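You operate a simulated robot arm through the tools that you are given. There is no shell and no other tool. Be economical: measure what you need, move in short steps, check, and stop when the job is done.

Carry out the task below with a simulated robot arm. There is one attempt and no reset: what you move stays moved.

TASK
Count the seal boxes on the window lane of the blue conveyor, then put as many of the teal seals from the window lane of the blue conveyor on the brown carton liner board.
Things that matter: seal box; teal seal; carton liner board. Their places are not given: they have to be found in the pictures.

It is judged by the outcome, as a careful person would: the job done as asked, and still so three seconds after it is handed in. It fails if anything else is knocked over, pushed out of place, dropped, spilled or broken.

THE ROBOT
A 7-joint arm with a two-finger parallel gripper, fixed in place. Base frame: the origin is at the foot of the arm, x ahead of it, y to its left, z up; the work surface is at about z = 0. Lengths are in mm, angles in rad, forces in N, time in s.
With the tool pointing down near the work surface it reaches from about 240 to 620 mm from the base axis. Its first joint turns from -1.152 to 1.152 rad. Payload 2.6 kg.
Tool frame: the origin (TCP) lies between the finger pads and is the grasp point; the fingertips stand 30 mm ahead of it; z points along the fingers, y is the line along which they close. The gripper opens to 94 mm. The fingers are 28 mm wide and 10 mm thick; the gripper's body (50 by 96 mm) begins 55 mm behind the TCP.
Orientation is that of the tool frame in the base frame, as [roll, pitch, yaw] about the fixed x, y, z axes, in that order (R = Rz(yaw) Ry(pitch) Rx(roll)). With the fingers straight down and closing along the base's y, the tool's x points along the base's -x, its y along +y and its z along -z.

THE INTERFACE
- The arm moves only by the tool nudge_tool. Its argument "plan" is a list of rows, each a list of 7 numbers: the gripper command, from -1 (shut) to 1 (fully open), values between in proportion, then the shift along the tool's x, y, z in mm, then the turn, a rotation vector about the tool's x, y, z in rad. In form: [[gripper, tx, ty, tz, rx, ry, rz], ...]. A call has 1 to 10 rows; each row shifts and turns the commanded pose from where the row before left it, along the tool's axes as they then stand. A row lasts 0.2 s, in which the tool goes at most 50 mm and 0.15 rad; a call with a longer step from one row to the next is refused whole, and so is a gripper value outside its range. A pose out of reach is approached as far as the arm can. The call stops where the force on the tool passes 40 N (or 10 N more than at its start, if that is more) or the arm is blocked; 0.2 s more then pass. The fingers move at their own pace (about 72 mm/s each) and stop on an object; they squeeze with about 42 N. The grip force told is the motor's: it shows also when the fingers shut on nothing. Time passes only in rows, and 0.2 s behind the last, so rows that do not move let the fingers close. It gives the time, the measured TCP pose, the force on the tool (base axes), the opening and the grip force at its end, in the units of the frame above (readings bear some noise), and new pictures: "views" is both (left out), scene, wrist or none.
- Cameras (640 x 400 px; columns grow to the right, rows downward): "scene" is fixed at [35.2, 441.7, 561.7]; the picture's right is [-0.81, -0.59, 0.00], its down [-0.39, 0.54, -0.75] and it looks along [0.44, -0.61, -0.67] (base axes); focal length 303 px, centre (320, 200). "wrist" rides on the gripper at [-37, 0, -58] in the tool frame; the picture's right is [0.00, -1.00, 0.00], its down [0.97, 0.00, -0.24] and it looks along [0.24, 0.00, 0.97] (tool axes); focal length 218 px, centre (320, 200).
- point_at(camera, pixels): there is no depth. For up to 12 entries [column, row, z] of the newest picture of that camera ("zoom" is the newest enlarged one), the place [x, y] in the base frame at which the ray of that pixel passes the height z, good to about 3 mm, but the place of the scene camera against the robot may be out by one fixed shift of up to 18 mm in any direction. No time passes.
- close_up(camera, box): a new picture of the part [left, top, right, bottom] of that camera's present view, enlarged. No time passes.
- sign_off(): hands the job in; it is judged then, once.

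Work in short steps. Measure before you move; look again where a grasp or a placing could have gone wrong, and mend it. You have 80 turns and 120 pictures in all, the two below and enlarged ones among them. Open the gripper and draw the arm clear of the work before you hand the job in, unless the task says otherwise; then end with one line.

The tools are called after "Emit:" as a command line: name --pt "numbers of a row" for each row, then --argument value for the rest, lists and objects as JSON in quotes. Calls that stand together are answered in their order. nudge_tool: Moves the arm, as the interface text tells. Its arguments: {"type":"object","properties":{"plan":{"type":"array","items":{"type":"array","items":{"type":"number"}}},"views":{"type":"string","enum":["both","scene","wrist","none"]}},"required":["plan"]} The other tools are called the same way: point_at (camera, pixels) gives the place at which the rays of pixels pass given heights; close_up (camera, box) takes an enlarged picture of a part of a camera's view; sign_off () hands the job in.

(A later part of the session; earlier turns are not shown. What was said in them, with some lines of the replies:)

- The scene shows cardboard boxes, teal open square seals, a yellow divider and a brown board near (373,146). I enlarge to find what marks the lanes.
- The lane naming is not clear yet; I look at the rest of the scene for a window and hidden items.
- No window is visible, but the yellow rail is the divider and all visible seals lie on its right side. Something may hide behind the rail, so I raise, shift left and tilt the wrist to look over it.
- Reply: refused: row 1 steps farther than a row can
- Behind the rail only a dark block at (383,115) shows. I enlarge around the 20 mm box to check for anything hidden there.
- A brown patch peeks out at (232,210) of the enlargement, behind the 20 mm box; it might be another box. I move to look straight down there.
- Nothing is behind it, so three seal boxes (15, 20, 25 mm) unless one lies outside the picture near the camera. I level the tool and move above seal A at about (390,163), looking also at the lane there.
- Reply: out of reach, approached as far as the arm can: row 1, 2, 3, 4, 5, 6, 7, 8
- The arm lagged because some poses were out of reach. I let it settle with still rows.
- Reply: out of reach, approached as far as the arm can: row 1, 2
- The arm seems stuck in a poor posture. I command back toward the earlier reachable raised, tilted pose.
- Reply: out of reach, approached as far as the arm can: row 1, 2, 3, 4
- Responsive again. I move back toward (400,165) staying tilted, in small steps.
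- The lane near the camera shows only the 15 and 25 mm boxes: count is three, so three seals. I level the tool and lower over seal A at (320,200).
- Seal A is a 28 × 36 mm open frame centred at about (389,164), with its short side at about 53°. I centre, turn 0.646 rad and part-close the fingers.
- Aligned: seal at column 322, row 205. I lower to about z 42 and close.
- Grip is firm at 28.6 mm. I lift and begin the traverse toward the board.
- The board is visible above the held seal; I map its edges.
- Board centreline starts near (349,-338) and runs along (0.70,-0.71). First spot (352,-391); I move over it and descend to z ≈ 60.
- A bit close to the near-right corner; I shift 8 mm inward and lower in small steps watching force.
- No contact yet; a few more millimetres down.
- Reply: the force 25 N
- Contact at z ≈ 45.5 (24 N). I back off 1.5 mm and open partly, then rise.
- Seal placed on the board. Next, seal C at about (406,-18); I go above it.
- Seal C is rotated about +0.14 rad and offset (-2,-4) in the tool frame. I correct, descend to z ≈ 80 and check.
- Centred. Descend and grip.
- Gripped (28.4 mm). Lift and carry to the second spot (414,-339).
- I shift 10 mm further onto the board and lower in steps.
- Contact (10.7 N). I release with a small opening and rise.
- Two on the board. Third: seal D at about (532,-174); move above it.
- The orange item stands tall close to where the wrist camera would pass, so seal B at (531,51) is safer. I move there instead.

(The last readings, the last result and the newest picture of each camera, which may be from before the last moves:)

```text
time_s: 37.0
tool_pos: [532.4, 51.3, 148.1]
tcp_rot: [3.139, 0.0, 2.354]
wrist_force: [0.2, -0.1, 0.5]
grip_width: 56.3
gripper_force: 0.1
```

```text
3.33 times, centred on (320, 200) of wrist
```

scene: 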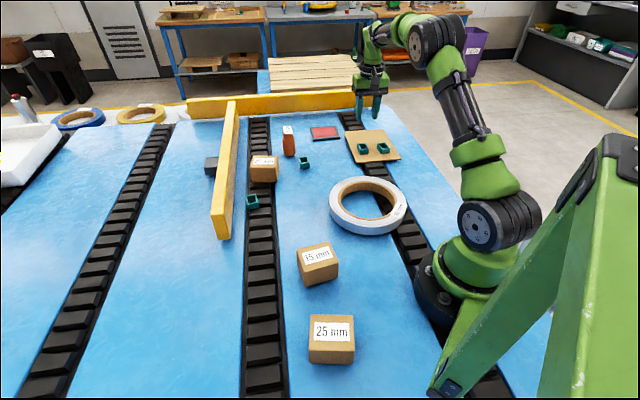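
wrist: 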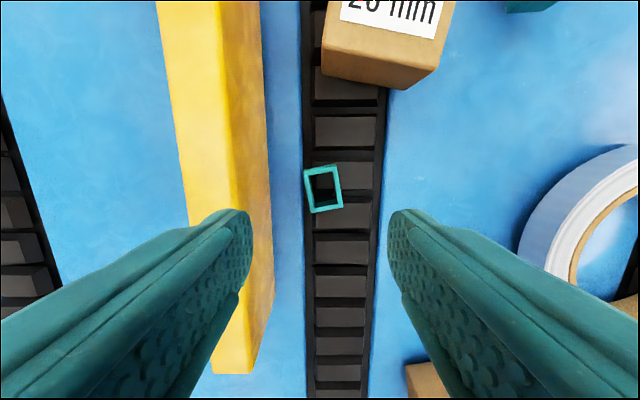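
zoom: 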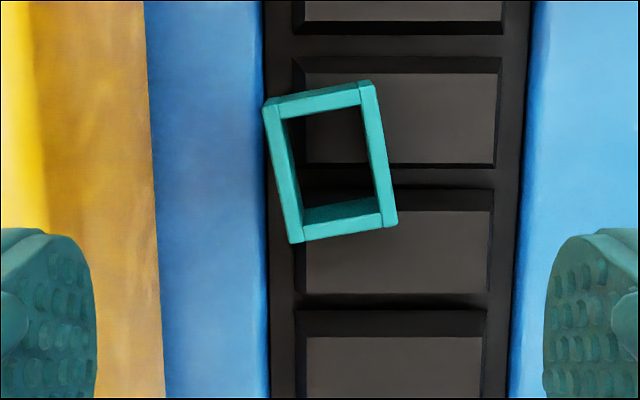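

The rail is tall (~90 mm) and close to the left, so I grip B along its 36 mm length instead, turning +1.404 rad so that the camera and body stay away from the rail.

Emit:
nudge_tool --pt "0.2 -2 -3 0 0 0 0.1404" --pt "0.2 0 0 0 0 0 0.1404" --pt "0.2 0 0 0 0 0 0.1404" --pt "0.2 0 0 0 0 0 0.1404" --pt "0.2 0 0 0 0 0 0.1404" --pt "0.2 0 0 0 0 0 0.1404" --pt "0.2 0 0 0 0 0 0.1404" --pt "0.2 0 0 0 0 0 0.1404" --pt "0.2 0 0 0 0 0 0.1404" --pt "0.2 0 0 0 0 0 0.1404"

```text
time_s: 39.2
tool_pos: [531.0, 46.6, 149.3]
tcp_rot: [-3.141, 0.0, 0.953]
wrist_force: [-0.4, -1.0, -0.3]
grip_width: 56.1
gripper_force: 0.0
```

scene: 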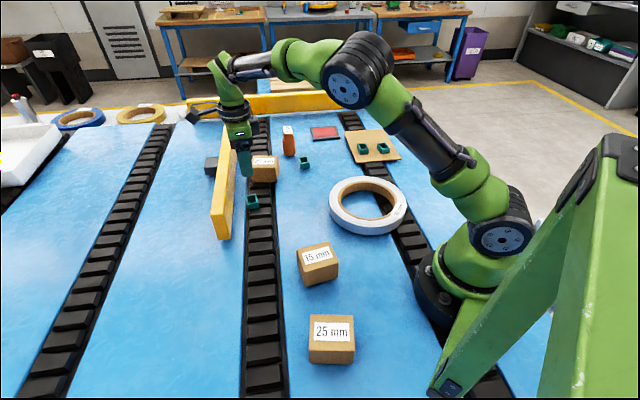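
wrist: 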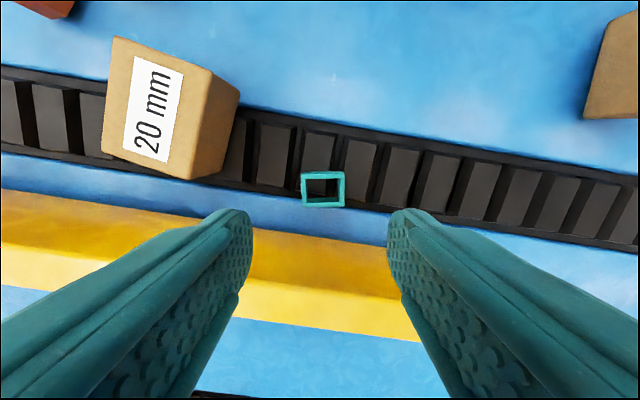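

Before lowering I check the part sticking out over the rail at scene (205,108).

Emit:
close_up --camera "scene" --box '[170, 50, 310, 220]'

```text
2.35 times, centred on (240, 135) of scene
```

zoom: 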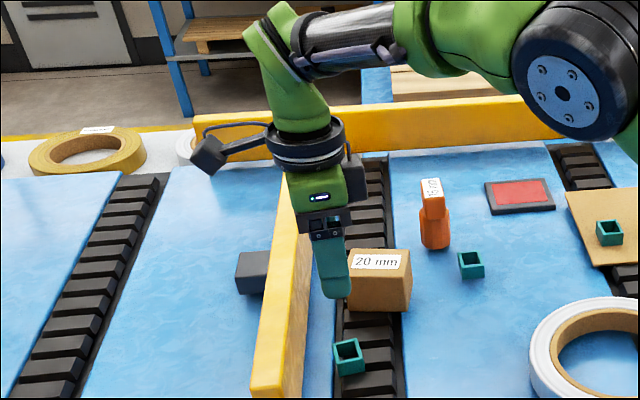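

That bracket stays about 160 mm high after lowering, above the rail. I descend to z ≈ 80 and check.

Emit:
nudge_tool --pt "0.2 -1.5 -2 0 0 0 0" --pt "0.2 0 0 35 0 0 0" --pt "0.2 0 0 33 0 0 0" --pt "0.2 0 0 0 0 0 0"

```text
time_s: 40.2
tool_pos: [528.3, 48.7, 81.3]
tcp_rot: [-3.141, -0.003, 0.953]
wrist_force: [0.6, 0.0, -0.3]
grip_width: 56.6
gripper_force: 0.1
```

scene: 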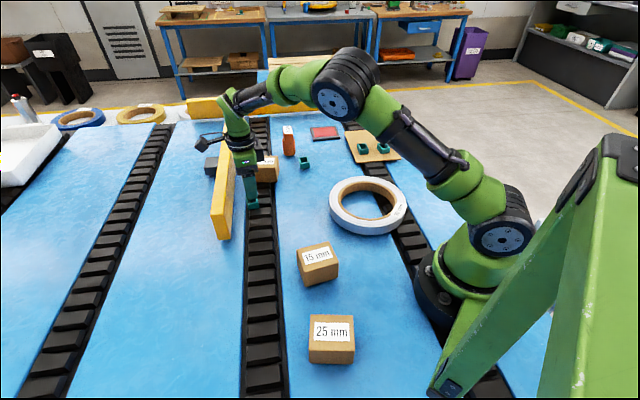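
wrist: 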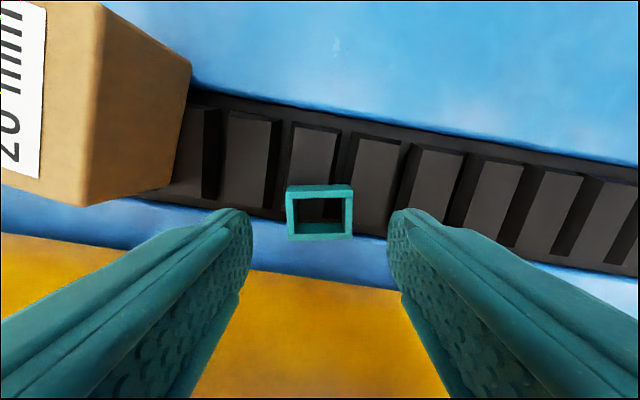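

Centred, box and rail clear of the fingers. Descend to z ≈ 44 and grip.

Emit:
nudge_tool --pt "0.2 0 0 20 0 0 0" --pt "0.2 0 0 17 0 0 0" --pt "0.2 0 0 0 0 0 0" --pt "-1 0 0 0 0 0 0" --pt "-1 0 0 0 0 0 0" --pt "-1 0 0 0 0 0 0"

```text
time_s: 41.6
tool_pos: [528.5, 47.2, 44.4]
tcp_rot: [-3.141, -0.002, 0.951]
wrist_force: [0.4, -0.4, 0.2]
grip_width: 37.2
gripper_force: 41.6
```

scene: 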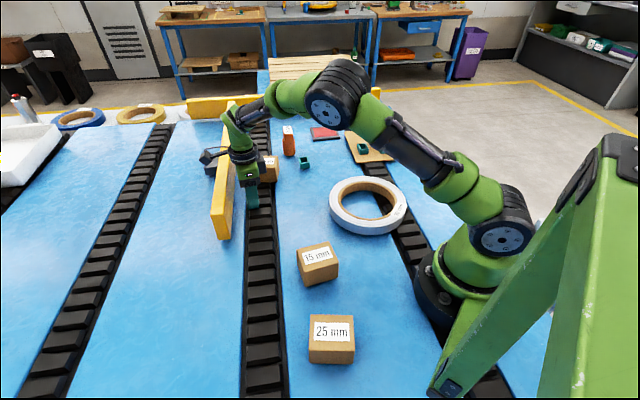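
wrist: 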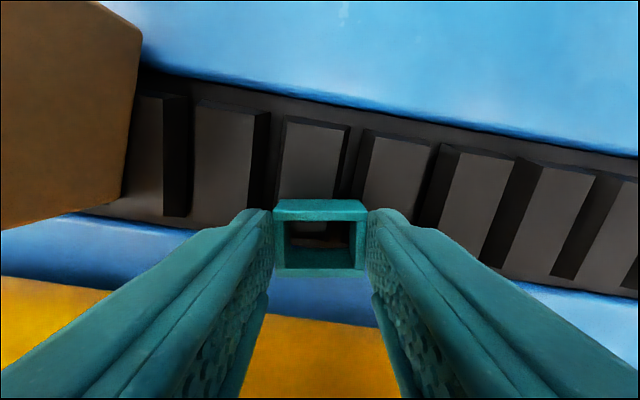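

Gripped at 37.2 mm. Lift, then carry toward (428,-406), between and behind the two placed seals.

Emit:
nudge_tool --pt "-1 0 0 -25 0 0 0" --pt "-1 0 0 -40 0 0 0" --pt "-1 0 0 -45 0 0 0" --pt "-1 -42.7 18.2 0 0 0 0" --pt "-1 -42.7 18.2 0 0 0 0" --pt "-1 -42.7 18.2 0 0 0 0" --pt "-1 -42.7 18.2 0 0 0 0" --pt "-1 -42.7 18.2 0 0 0 0" --views "scene"

Emit:
nudge_tool --pt "-1 -42.7 18.2 0 0 0 0" --pt "-1 -42.7 18.2 0 0 0 0" --pt "-1 -42.7 18.2 0 0 0 0" --pt "-1 -42.7 18.2 0 0 0 0" --pt "-1 -42.7 18.2 0 0 0 0" --pt "-1 0 0 0 0 0 0"

```text
time_s: 43.4
tool_pos: [477.7, -179.5, 152.7]
tcp_rot: [-3.14, -0.004, 0.955]
wrist_force: [0.0, 0.5, -0.5]
grip_width: 37.1
gripper_force: 42.0
```

scene: 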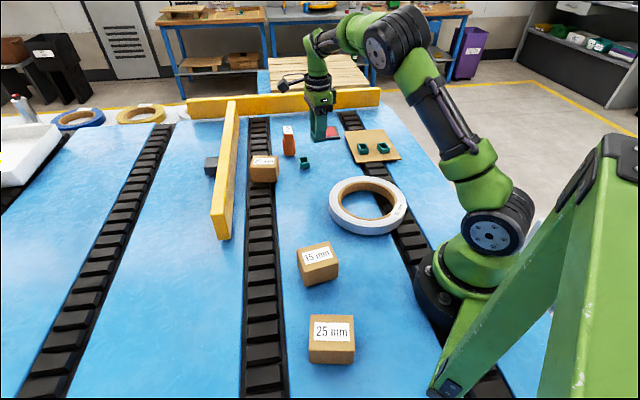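

```text
time_s: 44.8
tool_pos: [428.0, -406.2, 152.2]
tcp_rot: [-3.141, -0.002, 0.955]
wrist_force: [0.6, 0.6, 0.1]
grip_width: 36.9
gripper_force: 42.6
```

scene: 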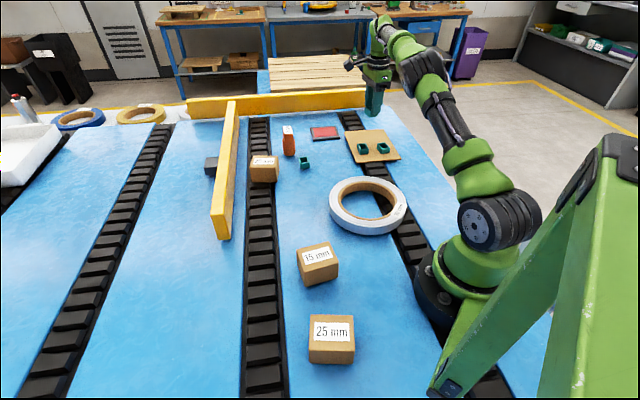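
wrist: 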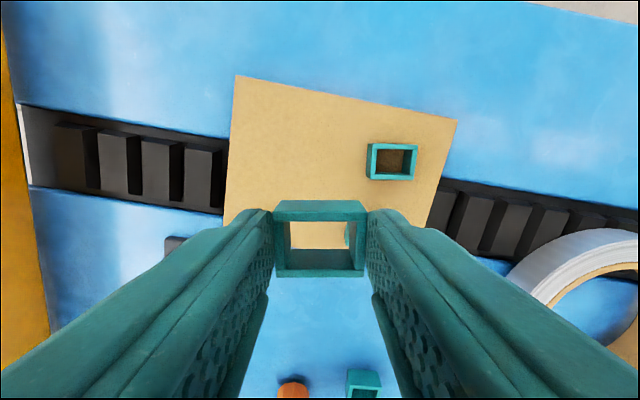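

Target nadir at pixel (320,187) is on the board with about 10 mm margin to the other seals. I shift 5 mm outward and descend to ~58.

Emit:
nudge_tool --pt "-1 0 5 0 0 0 0" --pt "-1 0 0 45 0 0 0" --pt "-1 0 0 40 0 0 0" --pt "-1 0 0 9 0 0 0" --pt "-1 0 0 0 0 0 0"

Emit:
close_up --camera "scene" --box '[320, 90, 420, 170]'

```text
time_s: 46.0
tool_pos: [435.2, -409.3, 57.6]
tcp_rot: [-3.141, -0.004, 0.953]
wrist_force: [0.0, 0.2, -0.1]
grip_width: 37.2
gripper_force: 42.2
```

scene: 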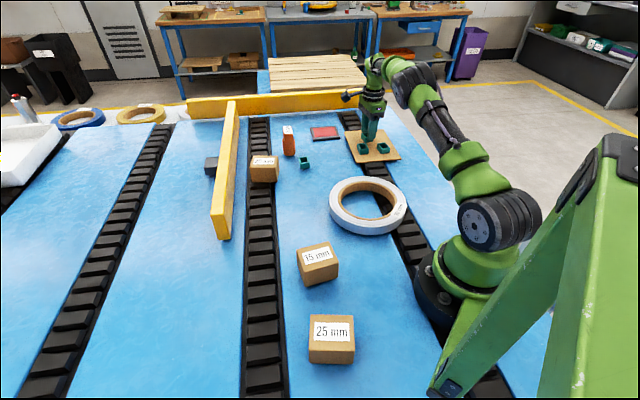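
wrist: 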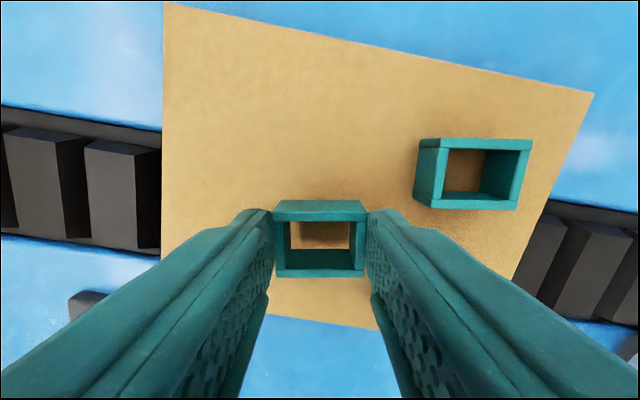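

```text
5.00 times, centred on (370, 130) of scene
```

zoom: 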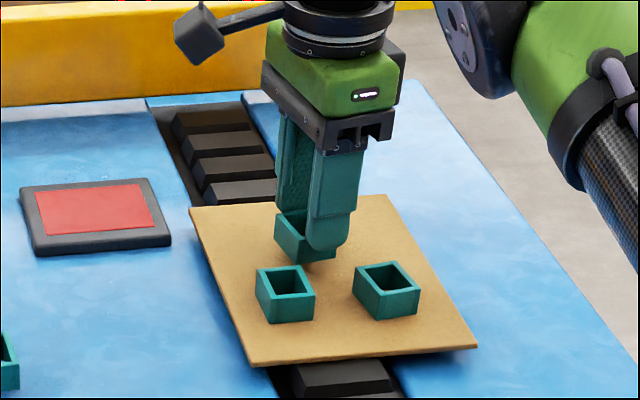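

I nudge 4 mm away from seal C and lower to contact.

Emit:
nudge_tool --pt "-1 -4 0 0 0 0 0" --pt "-1 0 0 5 0 0 0" --pt "-1 0 0 3 0 0 0" --pt "-1 0 0 0 0 0 0" --views "none"

Emit:
nudge_tool --pt "-1 0 0 1.5 0 0 0" --pt "-1 0 0 0 0 0 0" --views "none"

Emit:
nudge_tool --pt "-1 0 0 1 0 0 0" --pt "-1 0 0 0 0 0 0" --views "none"

```text
time_s: 47.0
tool_pos: [432.9, -410.8, 50.8]
tcp_rot: [-3.141, -0.004, 0.953]
wrist_force: [0.1, 0.1, 0.3]
grip_width: 37.3
gripper_force: 41.8
```

```text
time_s: 47.6
tool_pos: [432.0, -411.1, 48.5]
tcp_rot: [3.141, -0.002, 0.954]
wrist_force: [-0.1, 0.1, -0.4]
grip_width: 37.0
gripper_force: 41.5
```

```text
time_s: 48.2
tool_pos: [433.5, -412.7, 48.5]
tcp_rot: [3.14, -0.001, 0.953]
wrist_force: [-1.0, 1.0, 4.9]
grip_width: 37.0
gripper_force: 41.5
```

Light contact (5 N). Release with a small opening (about 46 mm) and rise.

Emit:
nudge_tool --pt "0.0 0 0 0 0 0 0" --pt "0.0 0 0 0 0 0 0" --pt "0.0 0 0 -20 0 0 0" --pt "0.0 0 0 -40 0 0 0" --pt "0.0 0 0 -40 0 0 0" --pt "0.0 0 0 -10 0 0 0"

```text
time_s: 49.6
tool_pos: [432.5, -412.5, 159.0]
tcp_rot: [3.141, -0.003, 0.951]
wrist_force: [-0.1, -0.4, -1.0]
grip_width: 47.0
gripper_force: 0.0
```

scene: 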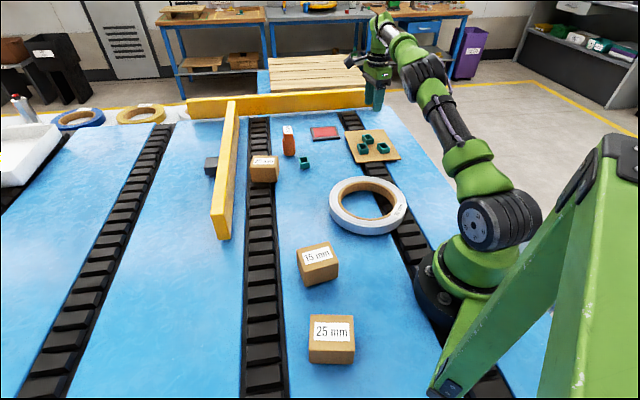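
wrist: 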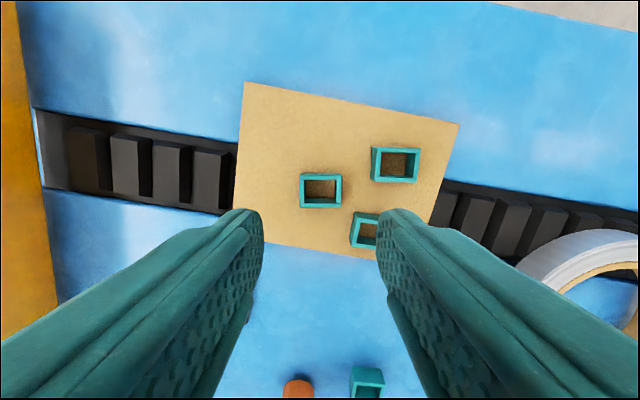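

All three seals stand on the board and everything else is in place. I open fully and draw the arm up and clear.

Emit:
nudge_tool --pt "0.5 0 0 -45 0 0 0" --pt "1 0 0 -45 0 0 0" --pt "1 30 -35 0 0 0 0" --pt "1 30 -35 0 0 0 0" --pt "1 30 -35 0 0 0 0" --pt "1 30 -35 0 0 0 0" --pt "1 0 0 0 0 0 0"

Emit:
close_up --camera "scene" --box '[190, 90, 420, 240]'

```text
time_s: 51.2
tool_pos: [488.5, -282.1, 276.2]
tcp_rot: [3.141, -0.002, 0.954]
wrist_force: [-0.2, -0.2, -0.2]
grip_width: 93.8
gripper_force: 0.0
out of reach, approached as far as the arm can: row 1, 2, 3, 4, 5, 6
```

scene: 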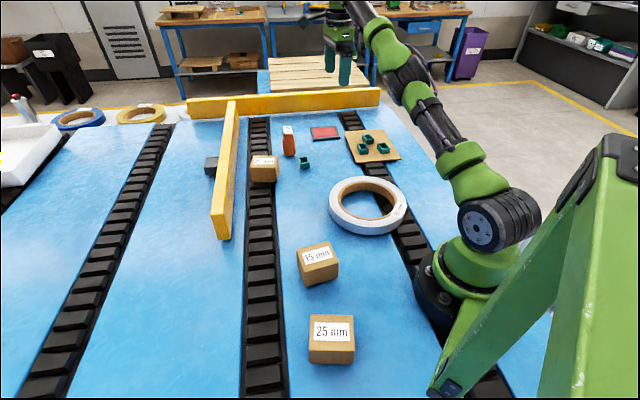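
wrist: 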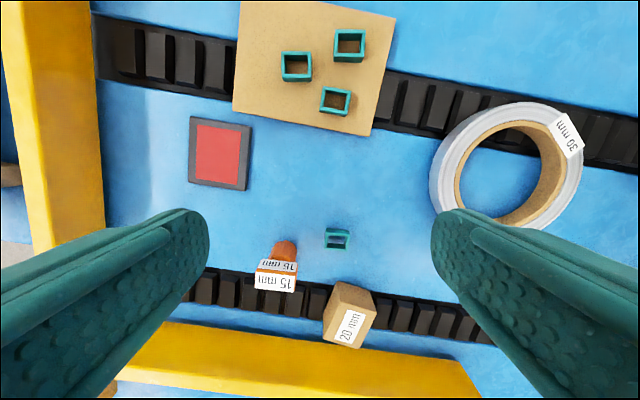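

```text
2.67 times, centred on (305, 165) of scene
```

zoom: 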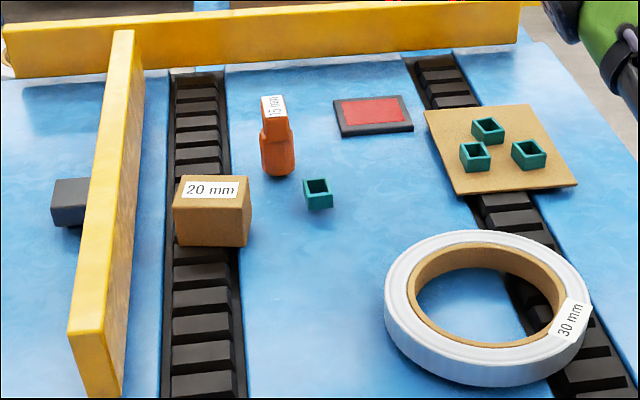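

The arm is clear, with the gripper open and three seals resting on the board. I hand the job in.

Emit:
sign_off

```text
The job is handed in.
```

I counted three seal boxes (15, 20 and 25 mm) and put three of the four teal seals on the brown carton liner board. Nothing marked the window lane, so I took it to be the side of the yellow rail where all the boxes and seals were.
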